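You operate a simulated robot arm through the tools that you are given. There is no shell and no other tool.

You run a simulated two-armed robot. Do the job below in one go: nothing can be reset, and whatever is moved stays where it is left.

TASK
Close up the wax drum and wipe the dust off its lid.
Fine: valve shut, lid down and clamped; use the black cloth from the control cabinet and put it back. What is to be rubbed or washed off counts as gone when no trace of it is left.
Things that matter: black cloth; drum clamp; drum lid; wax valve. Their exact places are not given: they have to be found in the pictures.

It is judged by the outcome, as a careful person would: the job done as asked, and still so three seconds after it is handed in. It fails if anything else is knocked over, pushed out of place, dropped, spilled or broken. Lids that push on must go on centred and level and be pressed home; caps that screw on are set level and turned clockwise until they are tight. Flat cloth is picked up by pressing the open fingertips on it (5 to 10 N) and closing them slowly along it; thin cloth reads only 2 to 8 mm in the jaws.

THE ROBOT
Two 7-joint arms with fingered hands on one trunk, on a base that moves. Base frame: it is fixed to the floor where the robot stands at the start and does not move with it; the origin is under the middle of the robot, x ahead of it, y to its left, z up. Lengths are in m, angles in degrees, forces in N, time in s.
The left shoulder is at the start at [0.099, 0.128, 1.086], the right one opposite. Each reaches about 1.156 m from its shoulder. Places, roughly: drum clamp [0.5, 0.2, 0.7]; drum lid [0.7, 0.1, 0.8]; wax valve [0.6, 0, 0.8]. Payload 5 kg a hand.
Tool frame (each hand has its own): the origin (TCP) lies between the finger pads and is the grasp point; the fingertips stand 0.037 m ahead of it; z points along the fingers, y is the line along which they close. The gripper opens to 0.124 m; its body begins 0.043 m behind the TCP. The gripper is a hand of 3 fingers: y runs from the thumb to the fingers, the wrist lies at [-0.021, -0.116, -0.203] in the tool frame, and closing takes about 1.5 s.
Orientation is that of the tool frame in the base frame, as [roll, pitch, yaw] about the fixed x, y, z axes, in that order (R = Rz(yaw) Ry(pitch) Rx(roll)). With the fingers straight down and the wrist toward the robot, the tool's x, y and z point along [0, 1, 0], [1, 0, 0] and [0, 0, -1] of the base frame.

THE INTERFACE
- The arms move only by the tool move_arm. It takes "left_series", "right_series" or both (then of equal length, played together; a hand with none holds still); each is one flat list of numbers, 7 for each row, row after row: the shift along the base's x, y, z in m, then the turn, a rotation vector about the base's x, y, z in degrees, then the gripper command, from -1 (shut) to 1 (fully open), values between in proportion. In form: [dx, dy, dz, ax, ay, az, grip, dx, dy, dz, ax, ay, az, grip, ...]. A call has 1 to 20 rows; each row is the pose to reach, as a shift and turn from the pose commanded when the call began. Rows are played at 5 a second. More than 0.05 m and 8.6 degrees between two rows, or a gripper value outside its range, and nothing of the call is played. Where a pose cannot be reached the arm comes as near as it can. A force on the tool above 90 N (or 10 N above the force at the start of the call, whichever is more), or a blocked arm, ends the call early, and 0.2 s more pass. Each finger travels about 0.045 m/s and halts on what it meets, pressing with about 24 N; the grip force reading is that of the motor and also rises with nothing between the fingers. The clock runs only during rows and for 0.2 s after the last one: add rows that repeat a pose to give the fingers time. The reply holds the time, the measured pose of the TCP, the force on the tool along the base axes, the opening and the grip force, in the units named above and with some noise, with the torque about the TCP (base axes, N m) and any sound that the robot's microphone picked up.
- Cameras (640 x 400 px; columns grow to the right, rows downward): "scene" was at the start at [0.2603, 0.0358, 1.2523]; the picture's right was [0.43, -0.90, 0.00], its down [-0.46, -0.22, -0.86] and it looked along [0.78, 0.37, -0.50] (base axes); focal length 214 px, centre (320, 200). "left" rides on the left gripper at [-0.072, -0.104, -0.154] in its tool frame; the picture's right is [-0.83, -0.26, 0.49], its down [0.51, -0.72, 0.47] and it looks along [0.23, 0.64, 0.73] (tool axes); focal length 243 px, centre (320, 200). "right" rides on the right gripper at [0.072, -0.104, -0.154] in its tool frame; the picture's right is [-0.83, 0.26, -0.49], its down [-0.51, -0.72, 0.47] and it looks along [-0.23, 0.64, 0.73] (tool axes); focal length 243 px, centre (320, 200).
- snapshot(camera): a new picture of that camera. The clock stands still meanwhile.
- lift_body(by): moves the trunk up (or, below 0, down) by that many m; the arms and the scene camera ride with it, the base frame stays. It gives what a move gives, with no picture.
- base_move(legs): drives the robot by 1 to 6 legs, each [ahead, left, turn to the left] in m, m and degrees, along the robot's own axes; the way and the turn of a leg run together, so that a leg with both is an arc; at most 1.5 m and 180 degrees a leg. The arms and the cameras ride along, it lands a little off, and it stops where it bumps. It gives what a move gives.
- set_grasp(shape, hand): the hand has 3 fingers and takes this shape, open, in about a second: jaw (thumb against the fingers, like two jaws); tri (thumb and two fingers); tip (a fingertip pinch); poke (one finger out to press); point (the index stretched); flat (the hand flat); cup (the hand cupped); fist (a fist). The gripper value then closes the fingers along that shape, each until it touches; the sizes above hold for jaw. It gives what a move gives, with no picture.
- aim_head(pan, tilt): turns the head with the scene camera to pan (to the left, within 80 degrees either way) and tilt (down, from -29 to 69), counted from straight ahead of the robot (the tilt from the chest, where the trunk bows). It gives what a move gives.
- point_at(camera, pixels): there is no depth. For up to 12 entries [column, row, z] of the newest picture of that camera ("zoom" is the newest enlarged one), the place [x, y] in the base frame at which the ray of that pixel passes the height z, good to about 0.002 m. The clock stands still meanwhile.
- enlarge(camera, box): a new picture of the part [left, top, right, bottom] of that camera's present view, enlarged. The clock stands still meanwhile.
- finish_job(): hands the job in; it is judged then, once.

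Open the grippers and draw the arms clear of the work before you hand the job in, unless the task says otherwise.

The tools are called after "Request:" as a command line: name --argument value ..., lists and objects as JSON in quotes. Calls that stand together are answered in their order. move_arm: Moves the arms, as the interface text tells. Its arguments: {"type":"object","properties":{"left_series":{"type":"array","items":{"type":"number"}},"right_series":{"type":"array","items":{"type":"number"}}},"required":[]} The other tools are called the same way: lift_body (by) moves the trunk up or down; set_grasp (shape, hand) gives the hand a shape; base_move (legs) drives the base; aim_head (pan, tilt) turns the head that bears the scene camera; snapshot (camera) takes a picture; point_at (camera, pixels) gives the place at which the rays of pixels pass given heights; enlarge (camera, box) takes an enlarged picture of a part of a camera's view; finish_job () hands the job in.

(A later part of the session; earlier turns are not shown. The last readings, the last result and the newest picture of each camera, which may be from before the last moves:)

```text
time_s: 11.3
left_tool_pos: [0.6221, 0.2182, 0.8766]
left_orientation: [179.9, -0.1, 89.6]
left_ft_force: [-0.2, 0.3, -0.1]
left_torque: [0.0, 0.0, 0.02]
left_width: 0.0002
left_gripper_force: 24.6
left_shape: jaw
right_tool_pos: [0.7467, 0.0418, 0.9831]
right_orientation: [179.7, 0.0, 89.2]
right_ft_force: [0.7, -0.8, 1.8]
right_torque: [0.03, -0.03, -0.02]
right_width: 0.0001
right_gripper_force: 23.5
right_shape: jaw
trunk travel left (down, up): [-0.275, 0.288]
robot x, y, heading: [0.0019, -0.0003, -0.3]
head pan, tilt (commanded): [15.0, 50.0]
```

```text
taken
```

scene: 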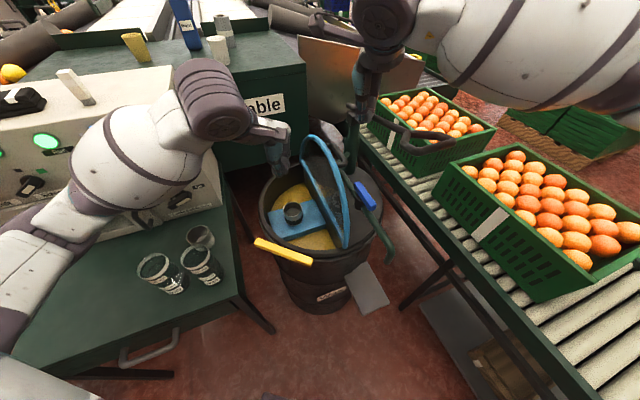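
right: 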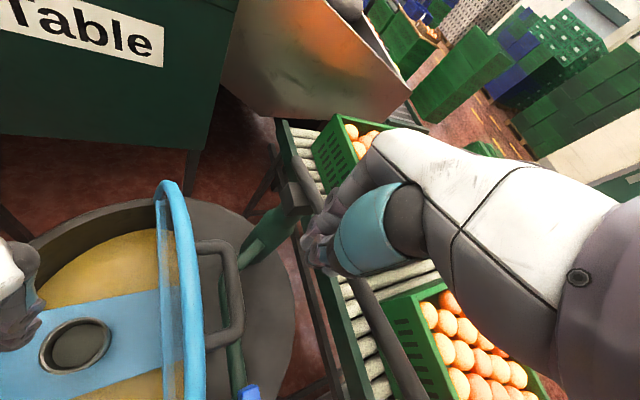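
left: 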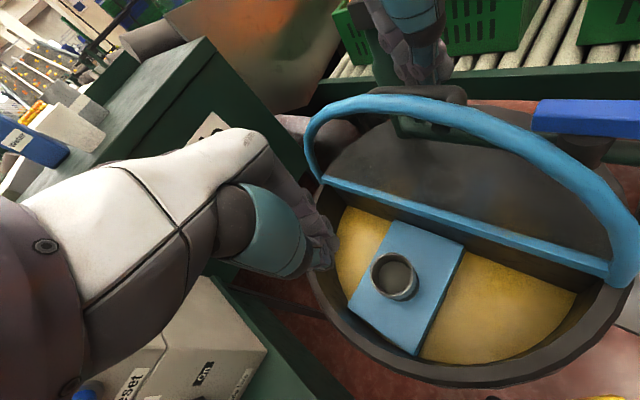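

The force is gone and the pump arm seems to be back. I lift the right hand clear and compare its place with the earlier picture.

Request:
move_arm --right_series '[-0.02, 0.01, 0.03, 0, 0, 0, -1, -0.04, 0.02, 0.07, 0, 0, 0, -1, -0.06, 0.03, 0.1, 0, 0, 0, -1, -0.09, 0.03, 0.13, 0, 0, 0, -1, -0.12, 0.03, 0.13, 0, 0, 0, -1]'

Request:
snapshot --camera "scene"

Request:
snapshot --camera "right"

Request:
snapshot --camera "left"

```text
time_s: 12.5
left_tool_pos: [0.6217, 0.2234, 0.8756]
left_orientation: [179.9, 0.0, 90.1]
left_ft_force: [-0.1, -0.7, -0.3]
left_torque: [-0.04, 0.0, 0.02]
left_width: 0.0
left_gripper_force: 24.2
left_shape: jaw
right_tool_pos: [0.6246, 0.0803, 1.1098]
right_orientation: [-180.0, 0.0, 90.0]
right_ft_force: [0.1, 0.3, 0.0]
right_torque: [-0.01, 0.01, 0.0]
right_width: 0.0002
right_gripper_force: 24.2
right_shape: jaw
trunk travel left (down, up): [-0.275, 0.288]
robot x, y, heading: [0.0014, -0.001, -0.1]
head pan, tilt (commanded): [15.0, 50.0]
```

```text
taken
```

scene: 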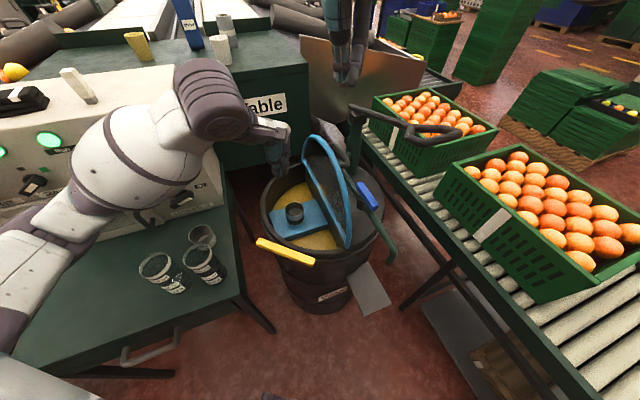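

```text
taken
```

right: 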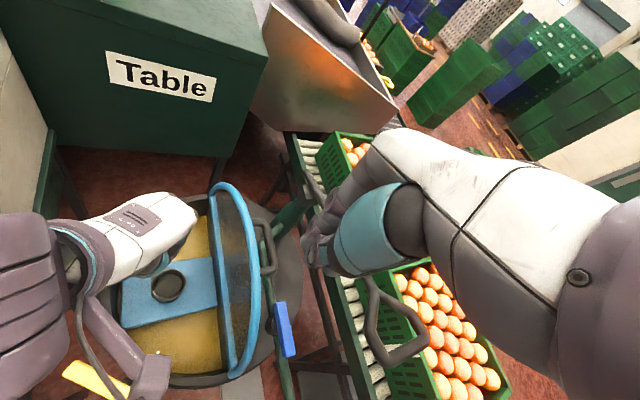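

```text
taken
```

left: 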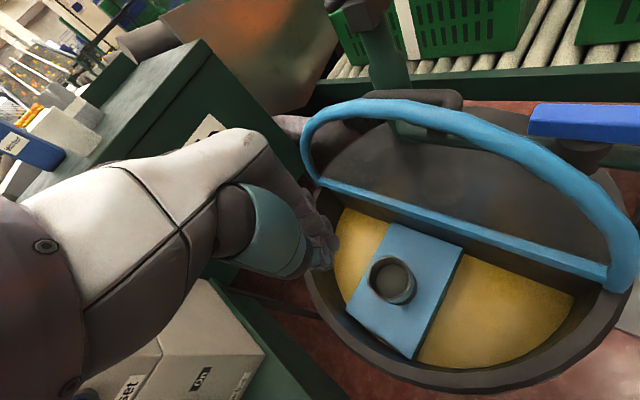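

I compare the pump arm with the earlier enlarged picture (then from (165,85) to (380,160) in that zoom).

Request:
enlarge --camera "scene" --box '[300, 80, 492, 200]'

```text
3.33 times, centred on (396, 140) of scene
```

zoom: 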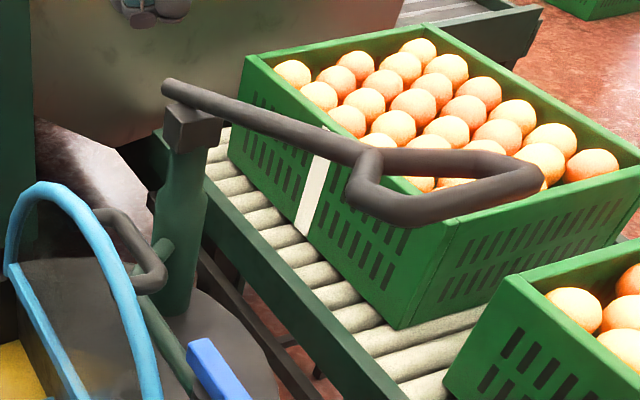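

The pump arm is where it was (start (165,85), loop end (540,180) as before), so nothing was displaced. I now turn the right hand 35° so that its knuckles lie along the hinge, away from the pump, and move the left hand along the lid to leave room.

Request:
move_arm --left_series '[0.008, 0.006, 0, 0, 0, 0, -1, 0.016, 0.012, 0, 0, 0, 0, -1, 0.024, 0.018, 0, 0, 0, 0, -1, 0.032, 0.024, 0, 0, 0, 0, -1, 0.04, 0.03, 0, 0, 0, 0, -1, 0.046, 0.034, 0, 0, 0, 0, -1, 0.046, 0.034, 0, 0, 0, 0, -1]' --right_series '[0.008, -0.008, -0.015, 0, 0, 5, -1, 0.016, -0.014, -0.03, 0, 0, 10, -1, 0.024, -0.02, -0.05, 0, 0, 15, -1, 0.03, -0.026, -0.07, 0, 0, 20, -1, 0.036, -0.032, -0.09, 0, 0, 25, -1, 0.043, -0.038, -0.11, 0, 0, 30, -1, 0.043, -0.038, -0.13, 0, 0, 35, -1]'

Request:
snapshot --camera "scene"

Request:
snapshot --camera "right"

Request:
snapshot --camera "left"

```text
time_s: 14.1
left_tool_pos: [0.6684, 0.2587, 0.8763]
left_orientation: [180.0, 0.0, 90.0]
left_ft_force: [-0.3, 0.2, 0.4]
left_torque: [0.02, 0.01, -0.02]
left_width: 0.0
left_gripper_force: 24.0
left_shape: jaw
right_tool_pos: [0.6676, 0.043, 0.9799]
right_orientation: [179.9, 0.0, 125.1]
right_ft_force: [0.0, 0.2, -0.3]
right_torque: [0.01, -0.01, 0.01]
right_width: 0.0
right_gripper_force: 23.8
right_shape: jaw
trunk travel left (down, up): [-0.275, 0.288]
robot x, y, heading: [0.0013, -0.0038, -0.3]
head pan, tilt (commanded): [15.0, 50.0]
```

```text
taken
```

scene: 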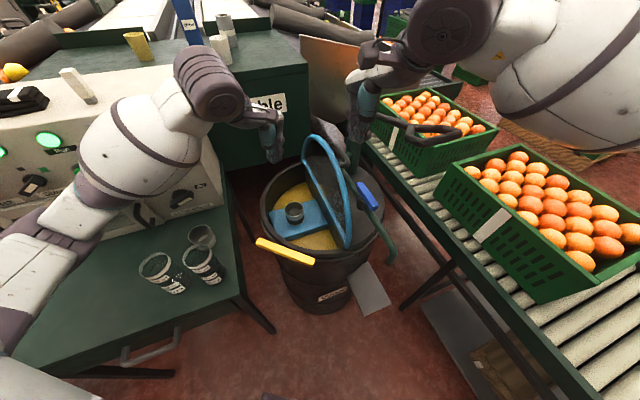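

```text
taken
```

right: 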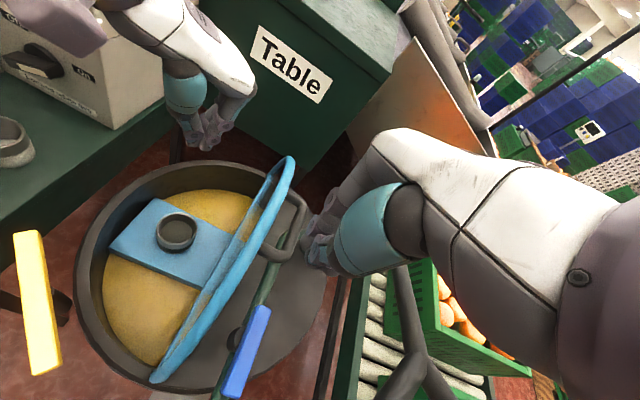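

```text
taken
```

left: 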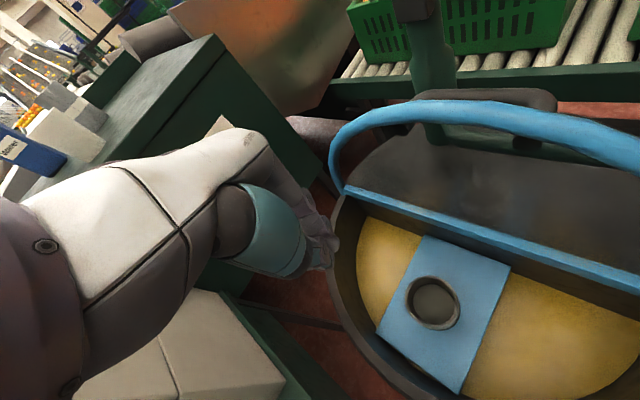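

The right fingertips hang just right of the lid and clear of the pump arm. I lower them to tip height about 0.866, still above the valve lever, watching the force.

Request:
move_arm --right_series '[0, 0, -0.025, 0, 0, 0, -1, 0, 0, -0.05, 0, 0, 0, -1, 0, 0, -0.077, 0, 0, 0, -1]'

Request:
snapshot --camera "right"

Request:
snapshot --camera "left"

Request:
enlarge --camera "scene" --box '[250, 110, 410, 210]'

```text
time_s: 14.9
left_tool_pos: [0.6688, 0.2579, 0.8764]
left_orientation: [180.0, 0.0, 90.0]
left_ft_force: [-0.9, -0.8, -0.6]
left_torque: [0.01, 0.0, -0.01]
left_width: 0.0
left_gripper_force: 23.9
left_shape: jaw
right_tool_pos: [0.6658, 0.042, 0.9034]
right_orientation: [179.9, -0.1, 125.0]
right_ft_force: [-0.1, 0.0, 0.8]
right_torque: [0.03, 0.01, 0.0]
right_width: 0.0002
right_gripper_force: 24.1
right_shape: jaw
trunk travel left (down, up): [-0.275, 0.288]
robot x, y, heading: [-0.0004, -0.0026, -0.1]
head pan, tilt (commanded): [15.0, 50.0]
```

```text
taken
```

right: 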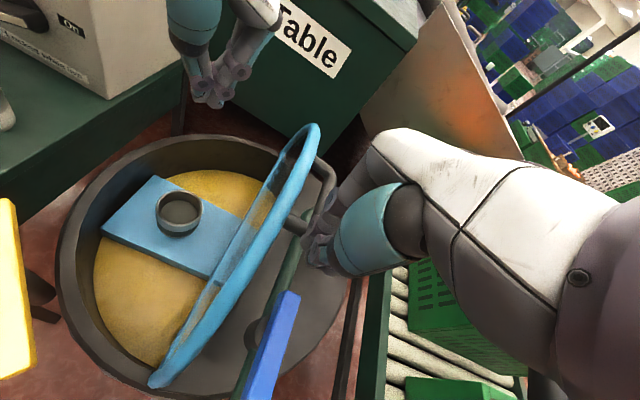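

```text
taken
```

left: 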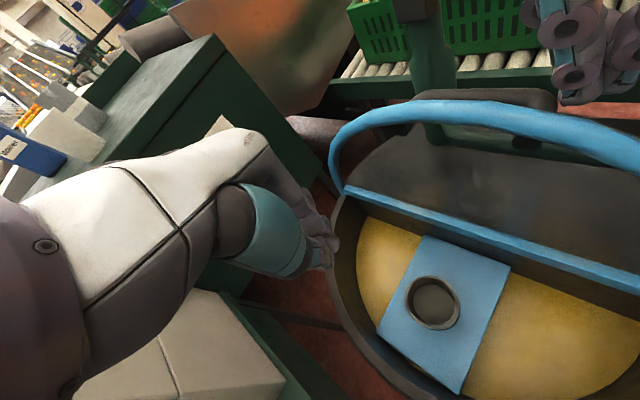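

```text
4.00 times, centred on (330, 160) of scene
```

zoom: 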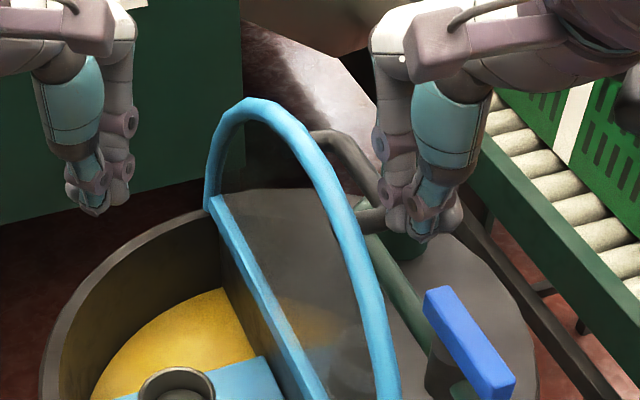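

The right fingertips are beside the arc near the handle. I push slowly toward n (left) by 6 cm and see how the lid answers.

Request:
move_arm --right_series '[-0.006, 0.008, 0, 0, 0, 0, -1, -0.012, 0.016, 0, 0, 0, 0, -1, -0.017, 0.024, 0, 0, 0, 0, -1, -0.023, 0.033, 0, 0, 0, 0, -1, -0.029, 0.041, 0, 0, 0, 0, -1, -0.035, 0.049, 0, 0, 0, 0, -1]'

Request:
enlarge --camera "scene" --box '[250, 110, 410, 210]'

Request:
snapshot --camera "right"

Request:
snapshot --camera "left"

```text
time_s: 16.3
left_tool_pos: [0.6678, 0.2587, 0.8763]
left_orientation: [-180.0, 0.0, 90.0]
left_ft_force: [0.0, -0.2, -0.9]
left_torque: [0.04, 0.0, 0.01]
left_width: 0.0001
left_gripper_force: 24.4
left_shape: jaw
right_tool_pos: [0.6312, 0.0908, 0.904]
right_orientation: [180.0, 0.0, 125.1]
right_ft_force: [1.0, -0.9, 0.0]
right_torque: [-0.04, -0.01, -0.05]
right_width: 0.0001
right_gripper_force: 24.3
right_shape: jaw
trunk travel left (down, up): [-0.275, 0.288]
robot x, y, heading: [0.0006, 0.0006, 0.1]
head pan, tilt (commanded): [15.0, 50.0]
```

```text
4.00 times, centred on (330, 160) of scene
```

zoom: 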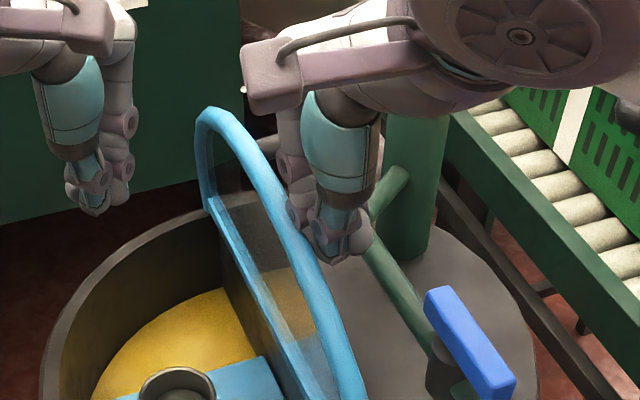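

```text
taken
```

right: 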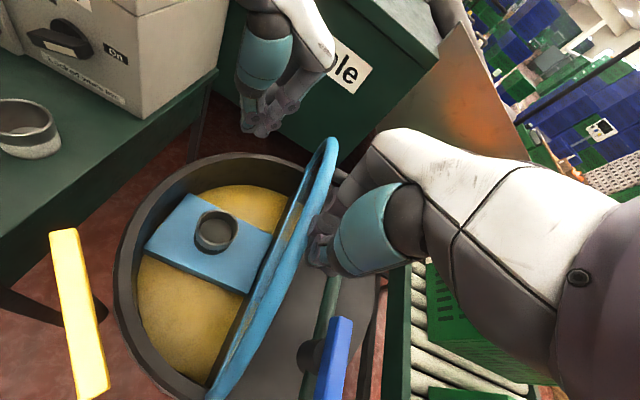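

```text
taken
```

left: 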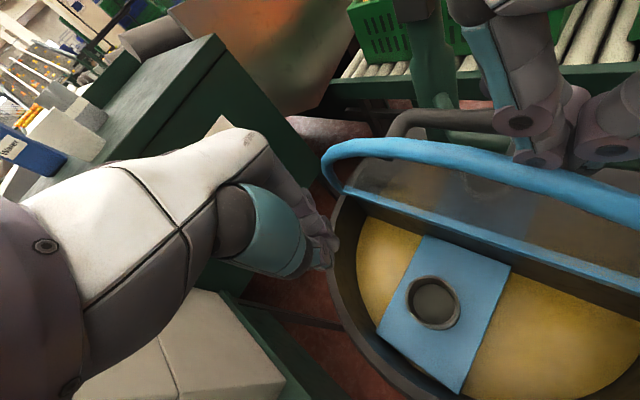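

The lid has passed upright and follows the fingers with only about 1 N, so it does not fall by itself. I keep pushing along the arc, going lower gradually.

Request:
move_arm --right_series '[-0.006, 0.008, 0, 0, 0, 0, -1, -0.012, 0.016, 0, 0, 0, 0, -1, -0.017, 0.024, 0, 0, 0, 0, -1, -0.017, 0.024, 0, 0, 0, 0, -1, -0.017, 0.024, 0, 0, 0, 0, -1]'

Request:
enlarge --camera "scene" --box '[250, 110, 410, 210]'

Request:
snapshot --camera "right"

Request:
snapshot --camera "left"

```text
time_s: 17.5
left_tool_pos: [0.6682, 0.2586, 0.8772]
left_orientation: [-180.0, 0.0, 90.0]
left_ft_force: [0.2, -0.5, 0.5]
left_torque: [-0.02, 0.0, 0.01]
left_width: 0.0
left_gripper_force: 24.0
left_shape: jaw
right_tool_pos: [0.6147, 0.1155, 0.9046]
right_orientation: [179.9, 0.1, 125.0]
right_ft_force: [1.4, -0.4, -0.1]
right_torque: [-0.01, 0.01, 0.04]
right_width: 0.0
right_gripper_force: 24.5
right_shape: jaw
trunk travel left (down, up): [-0.275, 0.288]
robot x, y, heading: [-0.0034, -0.0, -0.1]
head pan, tilt (commanded): [15.0, 50.0]
```

```text
4.00 times, centred on (330, 160) of scene
```

zoom: 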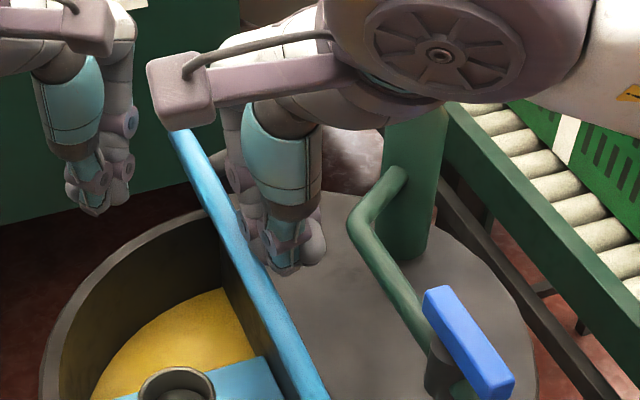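

```text
taken
```

right: 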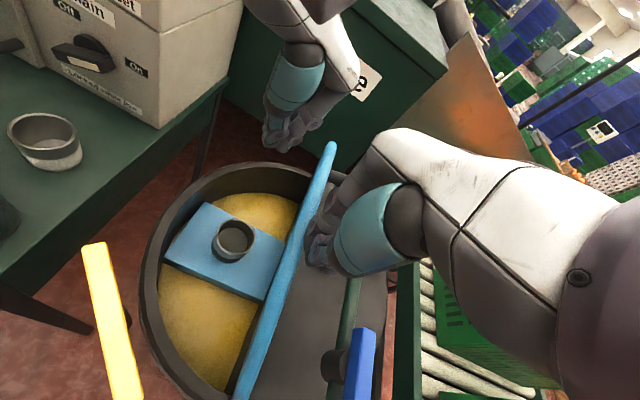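

```text
taken
```

left: 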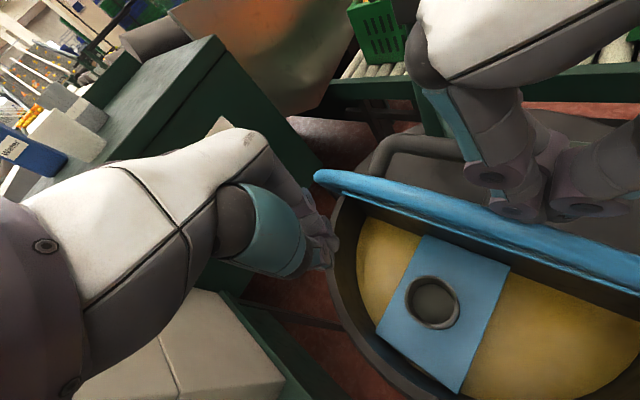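

The lid stands at about 20° past upright by its own friction (no load on the hand). I continue in step: the right fingertips follow the lid down at u = -0.10 (clear of the handle) while the left hand retreats ahead as a guard.

Request:
move_arm --left_series '[-0.007, 0.009, -0.009, 0, 0, 0, -1, -0.014, 0.018, -0.018, 0, 0, 0, -1, -0.02, 0.0273, -0.027, 0, 0, 0, -1, -0.0266, 0.0367, -0.038, 0, 0, 0, -1, -0.0332, 0.0461, -0.05, 0, 0, 0, -1, -0.0332, 0.0461, -0.05, 0, 0, 0, -1]' --right_series '[-0.008, -0.008, -0.01, 0, 0, 0, -1, -0.018, -0.016, -0.025, 0, 0, 0, -1, -0.0293, -0.0175, -0.0426, 0, 0, 0, -1, -0.034, -0.0105, -0.046, 0, 0, 0, -1, -0.0391, -0.0036, -0.05, 0, 0, 0, -1, -0.0391, -0.0036, -0.05, 0, 0, 0, -1]'

Request:
enlarge --camera "scene" --box '[230, 110, 422, 230]'

Request:
snapshot --camera "right"

Request:
snapshot --camera "left"

```text
time_s: 18.9
left_tool_pos: [0.6345, 0.3049, 0.8254]
left_orientation: [-180.0, 0.1, 90.1]
left_ft_force: [-1.9, 4.8, 0.5]
left_torque: [0.05, 0.01, 0.01]
left_width: 0.0
left_gripper_force: 24.3
left_shape: jaw
right_tool_pos: [0.5767, 0.1108, 0.8545]
right_orientation: [179.9, 0.0, 124.9]
right_ft_force: [0.7, 0.4, 1.0]
right_torque: [0.02, -0.01, 0.0]
right_width: 0.0001
right_gripper_force: 23.6
right_shape: jaw
trunk travel left (down, up): [-0.275, 0.288]
robot x, y, heading: [-0.0044, 0.0006, 0.1]
head pan, tilt (commanded): [15.0, 50.0]
```

```text
3.33 times, centred on (326, 170) of scene
```

zoom: 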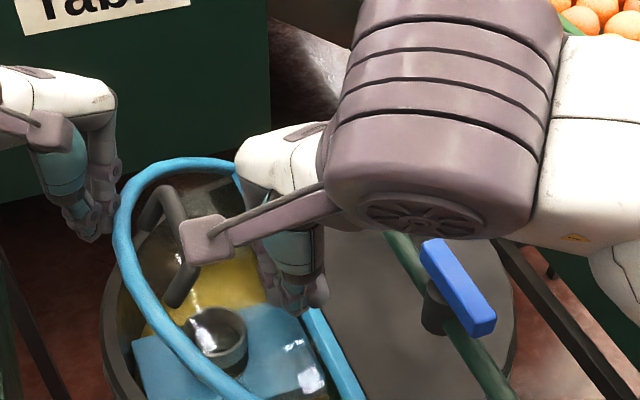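

```text
taken
```

right: 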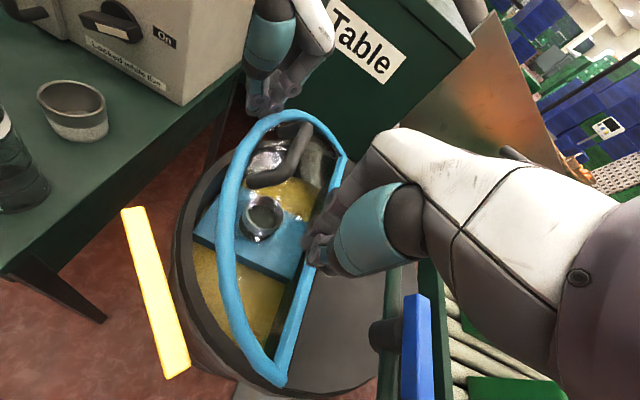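

```text
taken
```

left: 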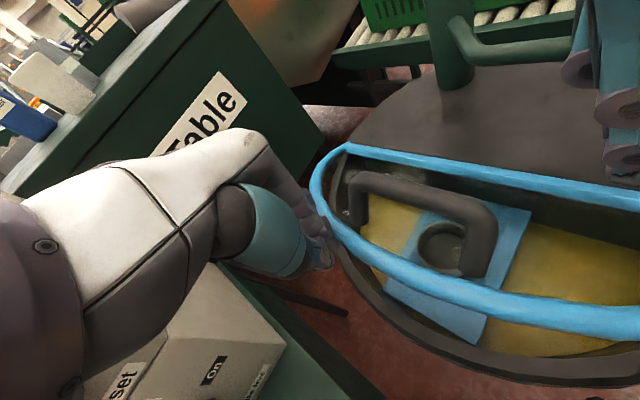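

The lid (a clear panel in a blue frame) now leans on the left hand at about 50-55°, with 5 N. I let it down by moving the left hand outward and down along the arc.

Request:
move_arm --left_series '[-0.004, 0.005, -0.01, 0, 0, 0, -1, -0.008, 0.011, -0.022, 0, 0, 0, -1, -0.011, 0.0155, -0.03, 0, 0, 0, -1, -0.0142, 0.0203, -0.038, 0, 0, 0, -1, -0.017, 0.024, -0.05, 0, 0, 0, -1, -0.0195, 0.028, -0.062, 0, 0, 0, -1, -0.0223, 0.0317, -0.073, 0, 0, 0, -1, -0.0223, 0.0317, -0.073, 0, 0, 0, -1]'

Request:
enlarge --camera "scene" --box '[230, 110, 422, 230]'

Request:
snapshot --camera "right"

Request:
snapshot --camera "left"

```text
time_s: 20.7
left_tool_pos: [0.6123, 0.3362, 0.7527]
left_orientation: [-180.0, -0.1, 90.0]
left_ft_force: [-0.1, -0.1, -0.2]
left_torque: [-0.02, -0.01, -0.01]
left_width: 0.0001
left_gripper_force: 24.5
left_shape: jaw
right_tool_pos: [0.5755, 0.1113, 0.8544]
right_orientation: [179.8, -0.1, 125.1]
right_ft_force: [0.2, -0.1, 0.4]
right_torque: [0.01, 0.0, 0.01]
right_width: 0.0
right_gripper_force: 23.9
right_shape: jaw
trunk travel left (down, up): [-0.275, 0.288]
robot x, y, heading: [0.0004, -0.0025, 0.2]
head pan, tilt (commanded): [15.0, 50.0]
```

```text
3.33 times, centred on (326, 170) of scene
```

zoom: 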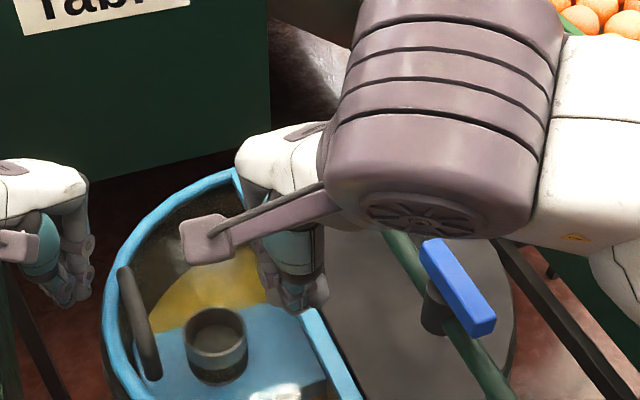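

```text
taken
```

right: 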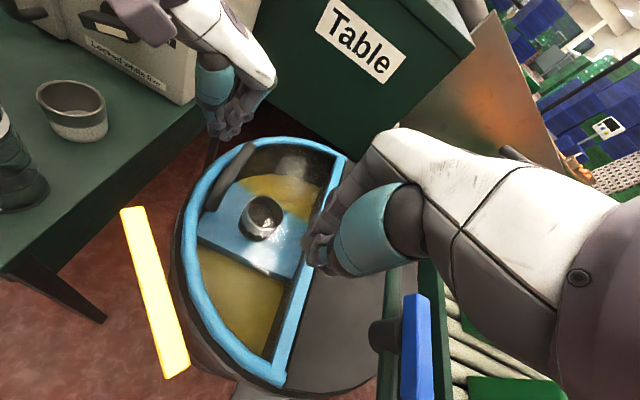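

```text
taken
```

left: 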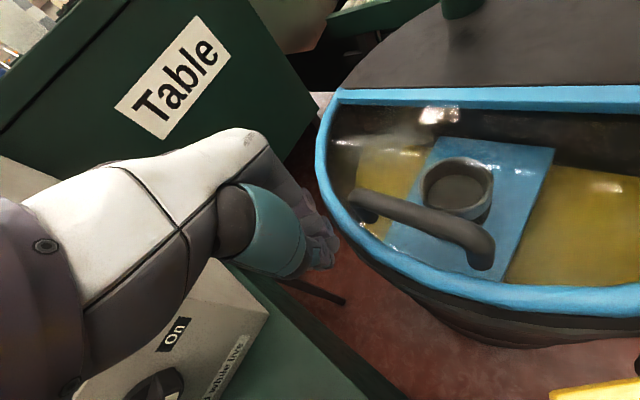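

The lid looks down on the rim (frame arc meets rim in the left view) and the left hand is unloaded. I lift both hands clear to check that it lies flat.

Request:
move_arm --left_series '[-0.01, 0.015, 0.01, 0, 0, 0, -1, -0.02, 0.03, 0.04, 0, 0, 0, -1, -0.03, 0.04, 0.08, 0, 0, 0, -1, -0.05, 0.05, 0.12, 0, 0, 0, -1, -0.08, 0.06, 0.15, 0, 0, 0, -1, -0.11, 0.07, 0.18, 0, 0, 0, -1, -0.14, 0.08, 0.2, 0, 0, 0, -1]' --right_series '[0, 0, 0.03, 0, 0, 0, -1, 0, 0, 0.06, 0, 0, 0, -1, 0, -0.01, 0.1, 0, 0, 0, -1, -0.01, -0.03, 0.14, 0, 0, 0, -1, -0.03, -0.06, 0.16, 0, 0, 0, -1, -0.06, -0.09, 0.17, 0, 0, 0, -1, -0.09, -0.12, 0.18, 0, 0, 0, -1]'

Request:
snapshot --camera "scene"

Request:
enlarge --camera "scene" --box '[230, 130, 422, 250]'

Request:
snapshot --camera "left"

Request:
snapshot --camera "right"

```text
time_s: 22.3
left_tool_pos: [0.4749, 0.4195, 0.9528]
left_orientation: [-179.9, 0.1, 89.9]
left_ft_force: [0.0, 1.0, 0.1]
left_torque: [0.0, -0.04, 0.02]
left_width: 0.0
left_gripper_force: 23.9
left_shape: jaw
left hand out of reach, approached as far as the arm can: row 7
right_tool_pos: [0.4852, -0.0094, 1.0364]
right_orientation: [180.0, 0.1, 125.0]
right_ft_force: [-1.4, -0.2, 0.3]
right_torque: [0.01, -0.03, 0.01]
right_width: 0.0004
right_gripper_force: 24.1
right_shape: jaw
trunk travel left (down, up): [-0.275, 0.288]
robot x, y, heading: [0.0016, 0.0015, -0.2]
head pan, tilt (commanded): [15.0, 50.0]
```

```text
taken
```

scene: 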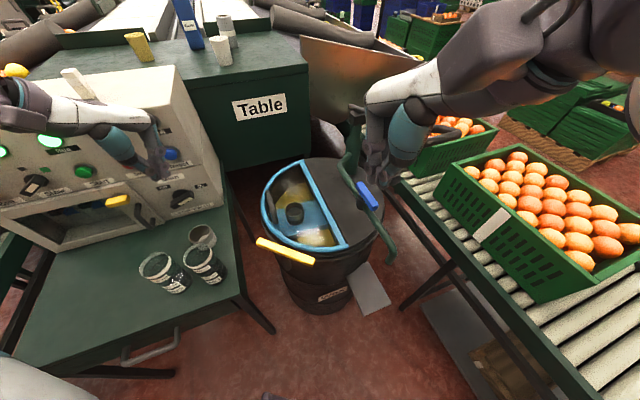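

```text
3.33 times, centred on (326, 190) of scene
```

zoom: 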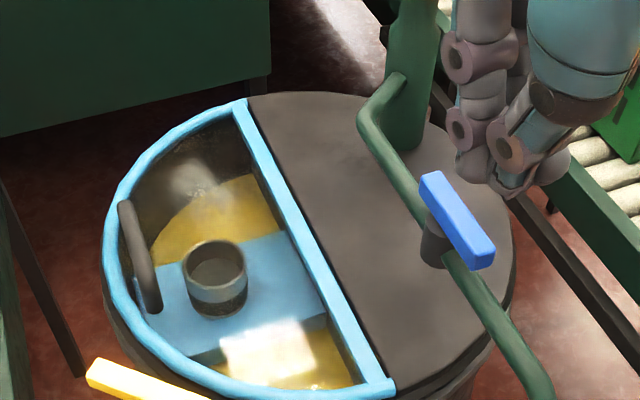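

```text
taken
```

left: 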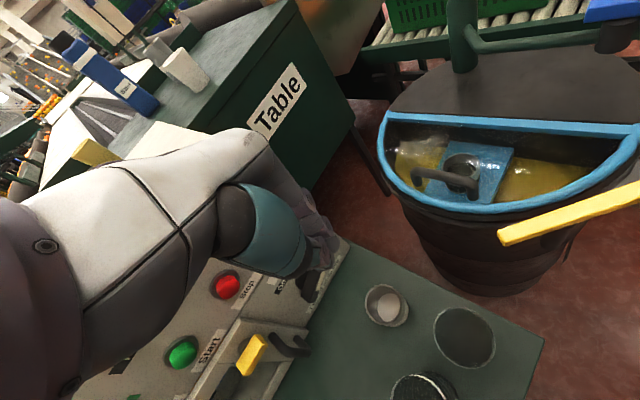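

```text
taken
```

right: 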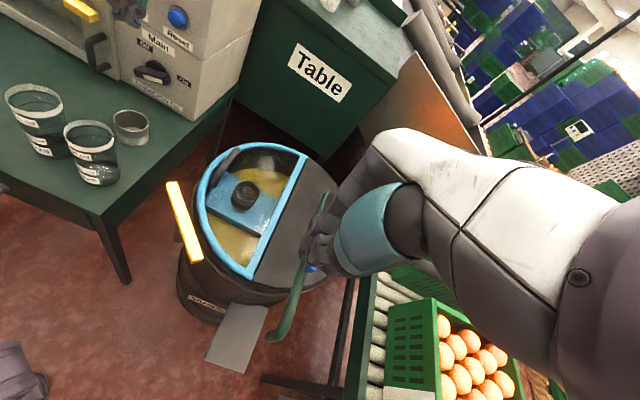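

The lid lies flat on the rim; a hazy dust patch is visible at (200,180) of the zoom. Now I study the clamp with the right camera.

Request:
enlarge --camera "right" --box '[130, 160, 290, 260]'

Request:
enlarge --camera "left" --box '[400, 130, 640, 280]'

Request:
enlarge --camera "scene" --box '[230, 200, 390, 300]'

```text
4.00 times, centred on (210, 210) of right
```

zoom: 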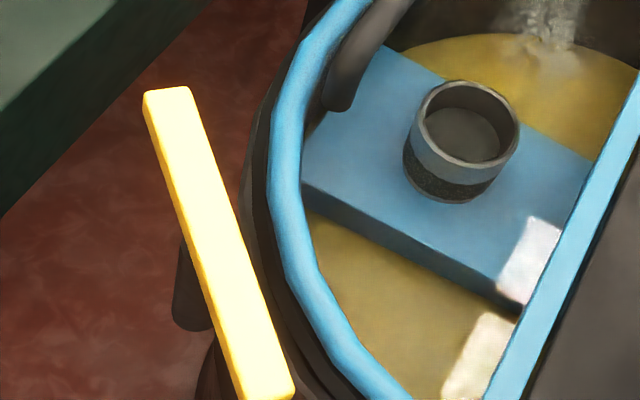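

```text
2.67 times, centred on (520, 205) of left
```

zoom: 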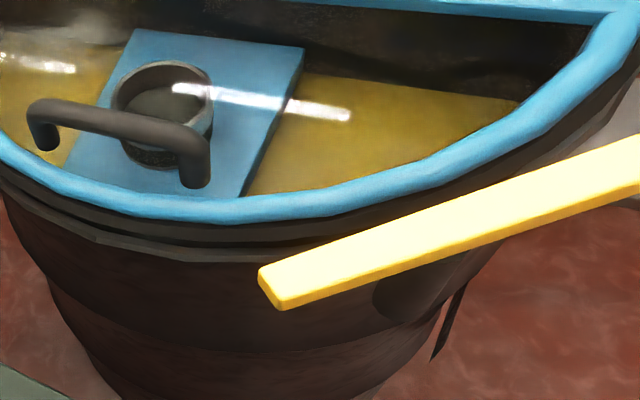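

```text
4.00 times, centred on (310, 250) of scene
```

zoom: 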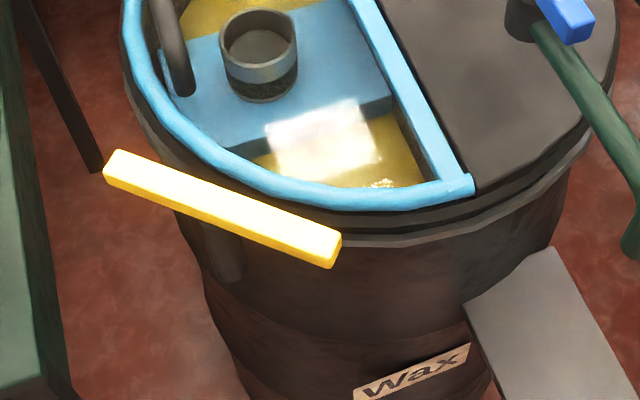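

The clamp bar pivots at its middle on a post outside the rim, so it must be turned a quarter turn until one half lies over the lid frame. To have elbow room I consider backing up a little; first I look to both sides.

Request:
aim_head --pan 80 --tilt 40

Request:
snapshot --camera "scene"

Request:
aim_head --pan -80 --tilt 40

Request:
snapshot --camera "scene"

```text
time_s: 23.7
left_tool_pos: [0.477, 0.4199, 0.9511]
left_orientation: [-179.9, 0.2, 89.8]
left_ft_force: [0.5, -0.2, 0.1]
left_torque: [0.0, 0.0, 0.05]
left_width: 0.0002
left_gripper_force: 24.0
left_shape: jaw
right_tool_pos: [0.4885, -0.0079, 1.0347]
right_orientation: [180.0, 0.0, 125.0]
right_ft_force: [-0.2, 0.1, -0.7]
right_torque: [-0.01, 0.06, 0.01]
right_width: 0.0001
right_gripper_force: 23.9
right_shape: jaw
trunk travel left (down, up): [-0.275, 0.288]
robot x, y, heading: [-0.0001, 0.0019, -0.1]
head pan, tilt (commanded): [80.0, 40.0]
```

```text
taken
```

scene: 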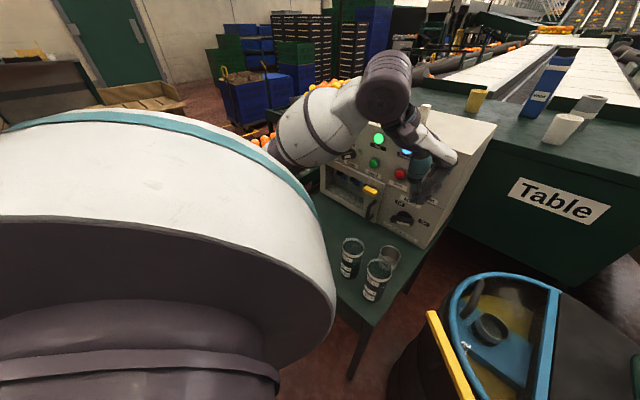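

```text
time_s: 26.1
left_tool_pos: [0.4768, 0.4186, 0.9512]
left_orientation: [-179.9, 0.0, 89.9]
left_ft_force: [-0.1, 0.3, 0.7]
left_torque: [-0.03, 0.02, 0.02]
left_width: 0.0
left_gripper_force: 23.9
left_shape: jaw
right_tool_pos: [0.4887, -0.0089, 1.0341]
right_orientation: [180.0, 0.0, 125.0]
right_ft_force: [0.0, -0.4, -1.3]
right_torque: [0.01, -0.02, 0.01]
right_width: 0.0
right_gripper_force: 24.2
right_shape: jaw
trunk travel left (down, up): [-0.275, 0.288]
robot x, y, heading: [0.0019, -0.0001, -0.1]
head pan, tilt (commanded): [-80.0, 40.0]
```

```text
taken
```

scene: 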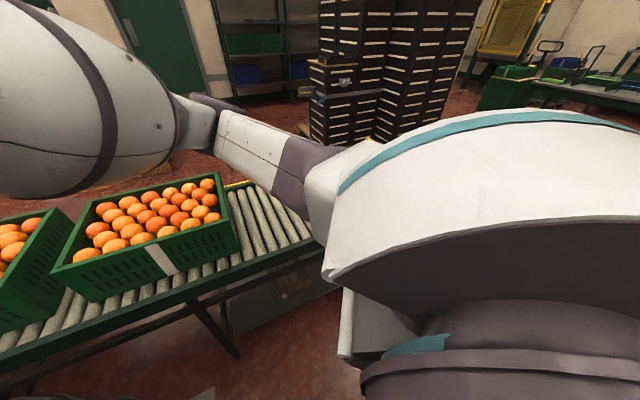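

Behind and beside the robot the floor is open. I back up 0.15 m straight, with both hands held well above the bench.

Request:
base_move --legs '[[-0.15, 0, 0]]'

Request:
aim_head --pan 15 --tilt 45

Request:
snapshot --camera "scene"

```text
time_s: 27.5
left_tool_pos: [0.3258, 0.4216, 0.9514]
left_orientation: [-179.8, 0.2, 90.1]
left_ft_force: [-1.1, 0.1, 0.2]
left_torque: [-0.02, -0.02, 0.02]
left_width: 0.0
left_gripper_force: 24.1
left_shape: jaw
right_tool_pos: [0.3384, -0.0064, 1.0354]
right_orientation: [-180.0, 0.0, 125.2]
right_ft_force: [-0.4, -0.5, 0.5]
right_torque: [0.0, 0.02, 0.03]
right_width: 0.0
right_gripper_force: 23.9
right_shape: jaw
trunk travel left (down, up): [-0.275, 0.288]
robot x, y, heading: [-0.1514, -0.0005, 0.1]
head pan, tilt (commanded): [-80.0, 40.0]
```

```text
time_s: 29.2
left_tool_pos: [0.3264, 0.4211, 0.9508]
left_orientation: [-179.8, 0.1, 90.1]
left_ft_force: [-0.8, -0.3, 0.9]
left_torque: [-0.01, 0.01, 0.0]
left_width: 0.0
left_gripper_force: 24.8
left_shape: jaw
right_tool_pos: [0.3374, -0.0063, 1.0357]
right_orientation: [-180.0, 0.1, 125.2]
right_ft_force: [-0.2, -0.6, 0.6]
right_torque: [0.01, 0.0, 0.01]
right_width: 0.0003
right_gripper_force: 24.3
right_shape: jaw
trunk travel left (down, up): [-0.275, 0.288]
robot x, y, heading: [-0.1478, 0.0035, 0.2]
head pan, tilt (commanded): [15.0, 45.0]
```

```text
taken
```

scene: 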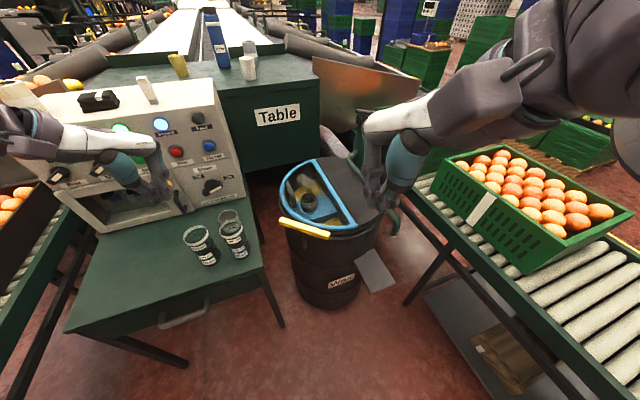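

The robot now stands at x = -0.15. I take fresh pictures to measure the clamp's and the lid frame's heights.

Request:
snapshot --camera "right"

Request:
enlarge --camera "scene" --box '[260, 140, 420, 240]'

```text
taken
```

right: 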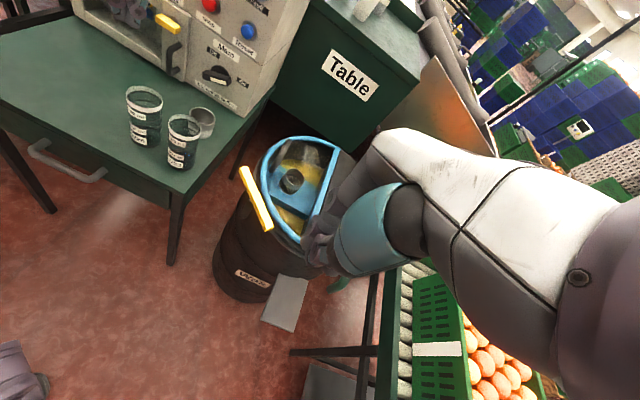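

```text
4.00 times, centred on (340, 190) of scene
```

zoom: 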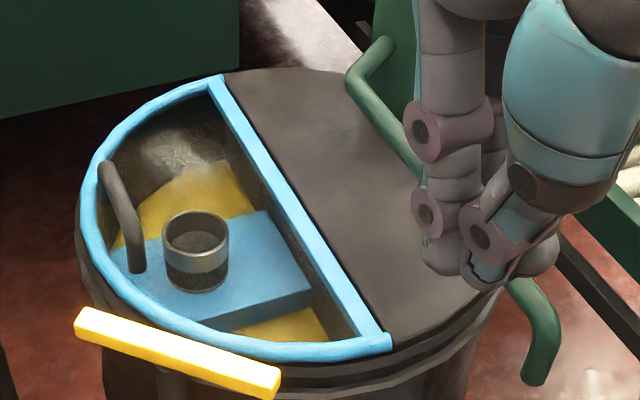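

The dust haze sits around (175,150) of the zoom. I bring the right hand down to just outside the clamp's near end, still above it, for a closer look.

Request:
move_arm --right_series '[0.01, 0.018, -0.035, 0, 0, 0, -1, 0.02, 0.036, -0.07, 0, 0, 0, -1, 0.03, 0.054, -0.11, 0, 0, 0, -1, 0.04, 0.072, -0.15, 0, 0, 0, -1, 0.053, 0.09, -0.186, 0, 0, 0, -1]'

Request:
snapshot --camera "right"

Request:
enlarge --camera "right" --box '[140, 130, 332, 250]'

Request:
enlarge --camera "scene" --box '[260, 160, 420, 260]'

```text
time_s: 30.4
left_tool_pos: [0.3264, 0.4212, 0.9527]
left_orientation: [-179.8, 0.2, 90.1]
left_ft_force: [1.6, -0.2, 0.4]
left_torque: [-0.01, 0.02, -0.01]
left_width: 0.0
left_gripper_force: 23.5
left_shape: jaw
right_tool_pos: [0.3907, 0.0816, 0.8475]
right_orientation: [-179.9, 0.0, 125.3]
right_ft_force: [0.6, -0.7, 0.2]
right_torque: [-0.02, 0.01, 0.0]
right_width: 0.0
right_gripper_force: 23.4
right_shape: jaw
trunk travel left (down, up): [-0.275, 0.288]
robot x, y, heading: [-0.1539, -0.0007, 0.1]
head pan, tilt (commanded): [15.0, 45.0]
```

```text
taken
```

right: 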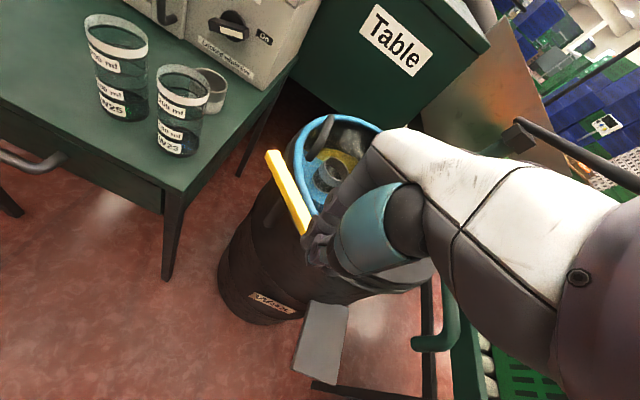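

```text
3.33 times, centred on (236, 190) of right
```

zoom: 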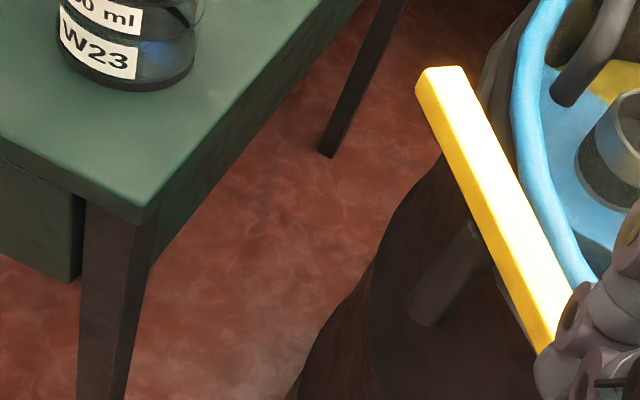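

```text
4.00 times, centred on (340, 210) of scene
```

zoom: 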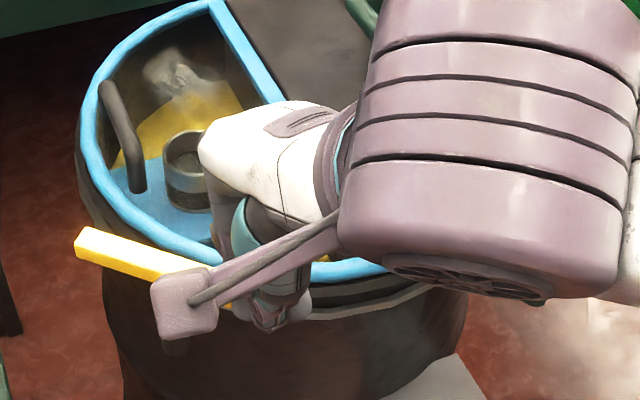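

The post under the bar sits at its middle, about (0.4675,0.167). I check the bar's top height from the two views.

Request:
point_at --camera "right" --pixels '[[272.6, 151.6, 0.71], [272.6, 151.6, 0.73], [272.6, 151.6, 0.75]]'

Request:
point_at --camera "scene" --pixels '[[282, 219, 0.71], [282, 219, 0.73], [282, 219, 0.75], [303, 181, 0.71], [295, 175, 0.71], [315, 185, 0.71]]'

```text
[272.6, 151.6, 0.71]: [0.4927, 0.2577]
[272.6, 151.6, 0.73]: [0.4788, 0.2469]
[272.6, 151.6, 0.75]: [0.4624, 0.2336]
```

```text
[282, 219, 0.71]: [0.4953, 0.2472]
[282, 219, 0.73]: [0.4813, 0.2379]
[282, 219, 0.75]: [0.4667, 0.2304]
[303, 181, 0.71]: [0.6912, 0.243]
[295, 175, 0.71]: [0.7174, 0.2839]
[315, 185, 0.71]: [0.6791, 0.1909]
```

Bar top is at about z 0.73. I lower the closed right fingertips outside the bar's near half, tips at about z 0.705.

Request:
move_arm --right_series '[0, 0.008, -0.03, 0, 0, 0, -1, 0, 0.016, -0.06, 0, 0, 0, -1, 0.002, 0.022, -0.085, 0, 0, 0, -1, 0.004, 0.025, -0.105, 0, 0, 0, -1, 0.004, 0.025, -0.105, 0, 0, 0, -1]'

Request:
snapshot --camera "right"

Request:
enlarge --camera "right" --box '[200, 110, 392, 230]'

Request:
enlarge --camera "scene" --box '[260, 160, 420, 260]'

```text
time_s: 31.6
left_tool_pos: [0.3257, 0.4203, 0.9511]
left_orientation: [-179.9, 0.1, 90.1]
left_ft_force: [0.1, -0.3, 0.5]
left_torque: [-0.02, -0.01, 0.04]
left_width: 0.0001
left_gripper_force: 24.0
left_shape: jaw
right_tool_pos: [0.395, 0.1067, 0.7443]
right_orientation: [180.0, 0.0, 125.1]
right_ft_force: [-0.2, 0.1, -0.2]
right_torque: [0.0, -0.01, -0.01]
right_width: 0.0
right_gripper_force: 24.0
right_shape: jaw
trunk travel left (down, up): [-0.275, 0.288]
robot x, y, heading: [-0.1501, 0.0017, 0.0]
head pan, tilt (commanded): [15.0, 45.0]
```

```text
taken
```

right: 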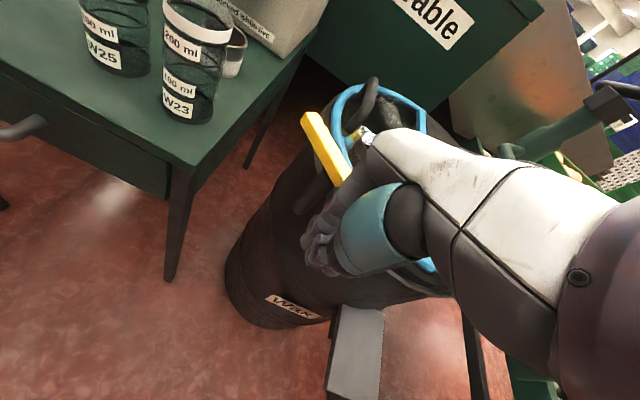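

```text
3.33 times, centred on (296, 170) of right
```

zoom: 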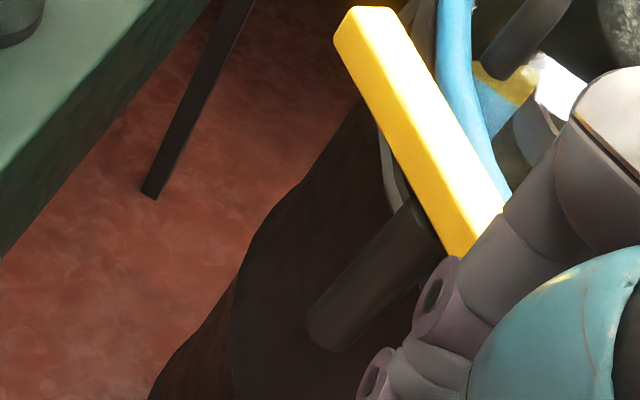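

```text
4.00 times, centred on (340, 210) of scene
```

zoom: 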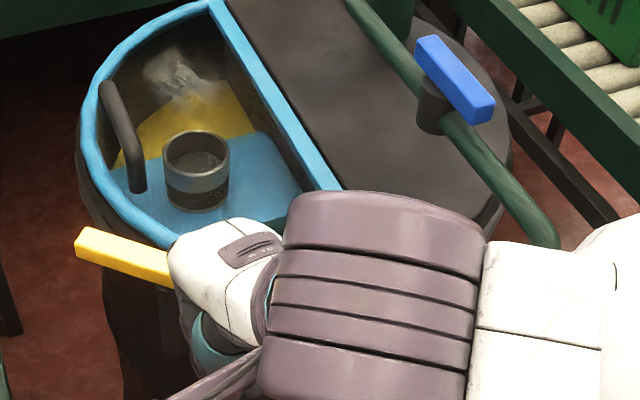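

The fingertips are outside the bar's near half at the right level. I push gently inward (+x) in small steps and watch the force.

Request:
move_arm --right_series '[0.008, 0.002, 0, 0, 0, 0, -1, 0.016, 0.004, 0, 0, 0, 0, -1, 0.024, 0.005, 0, 0, 0, 0, -1, 0.032, 0.003, 0, 0, 0, 0, -1, 0.04, 0, 0, 0, 0, 0, -1, 0.0465, -0.004, 0, 0, 0, 0, -1]'

Request:
enlarge --camera "right" --box '[200, 110, 392, 230]'

Request:
enlarge --camera "scene" --box '[260, 160, 420, 260]'

```text
time_s: 33.0
left_tool_pos: [0.3263, 0.4203, 0.9517]
left_orientation: [-179.9, 0.1, 90.1]
left_ft_force: [-1.1, 0.2, -1.4]
left_torque: [-0.01, -0.01, 0.02]
left_width: 0.0001
left_gripper_force: 24.0
left_shape: jaw
right_tool_pos: [0.4415, 0.1053, 0.7445]
right_orientation: [179.9, 0.1, 125.2]
right_ft_force: [-0.4, -0.2, 0.9]
right_torque: [0.01, -0.01, -0.02]
right_width: 0.0
right_gripper_force: 23.6
right_shape: jaw
trunk travel left (down, up): [-0.275, 0.288]
robot x, y, heading: [-0.15, 0.0014, 0.2]
head pan, tilt (commanded): [15.0, 45.0]
```

```text
3.33 times, centred on (296, 170) of right
```

zoom: 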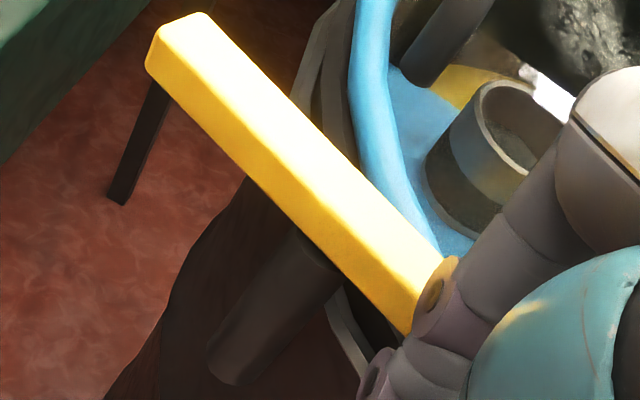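

```text
4.00 times, centred on (340, 210) of scene
```

zoom: 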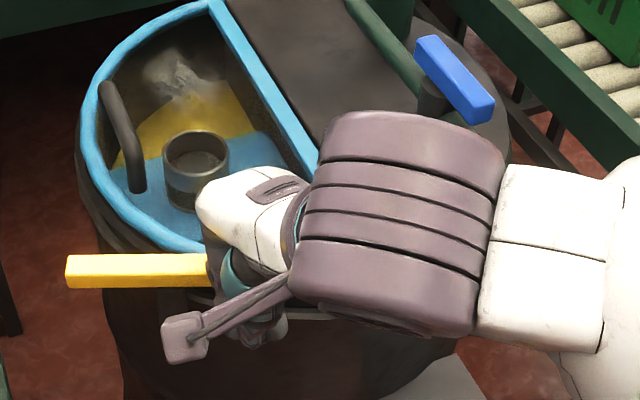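

The bar turns freely (under 1 N), now about 25° round. I raise the tips a little so they pass over the lid frame and go on pushing along the arc.

Request:
move_arm --right_series '[0, 0, 0.01, 0, 0, 0, -1, 0.01, -0.003, 0.013, 0, 0, 0, -1, 0.02, -0.005, 0.014, 0, 0, 0, -1, 0.03, -0.004, 0.014, 0, 0, 0, -1, 0.038, -0.002, 0.014, 0, 0, 0, -1]'

Request:
enlarge --camera "right" --box '[200, 110, 392, 230]'

Request:
enlarge --camera "scene" --box '[260, 160, 420, 260]'

```text
time_s: 34.2
left_tool_pos: [0.3248, 0.4216, 0.9511]
left_orientation: [-179.8, 0.1, 90.2]
left_ft_force: [0.1, -0.4, -0.3]
left_torque: [-0.01, 0.0, 0.0]
left_width: 0.0
left_gripper_force: 23.8
left_shape: jaw
right_tool_pos: [0.4811, 0.1017, 0.7569]
right_orientation: [180.0, 0.1, 125.2]
right_ft_force: [0.1, -0.1, 0.1]
right_torque: [0.0, -0.03, 0.0]
right_width: 0.0
right_gripper_force: 23.9
right_shape: jaw
trunk travel left (down, up): [-0.275, 0.288]
robot x, y, heading: [-0.1515, 0.0, 0.2]
head pan, tilt (commanded): [15.0, 45.0]
```

```text
3.33 times, centred on (296, 170) of right
```

zoom: 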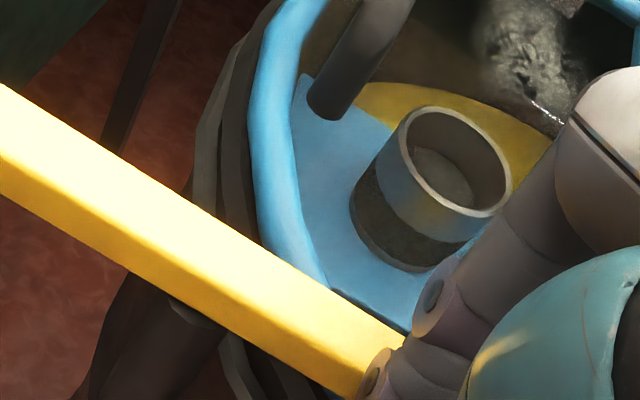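

```text
4.00 times, centred on (340, 210) of scene
```

zoom: 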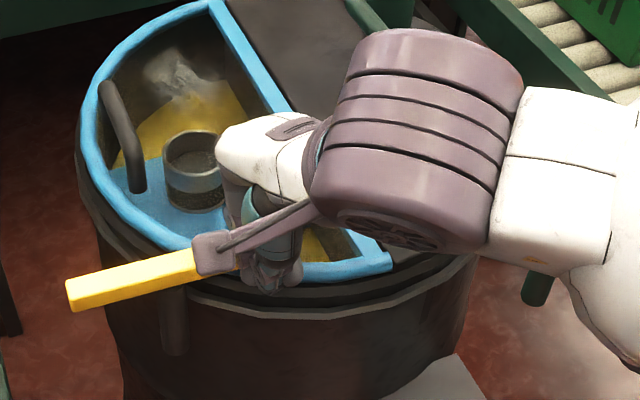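

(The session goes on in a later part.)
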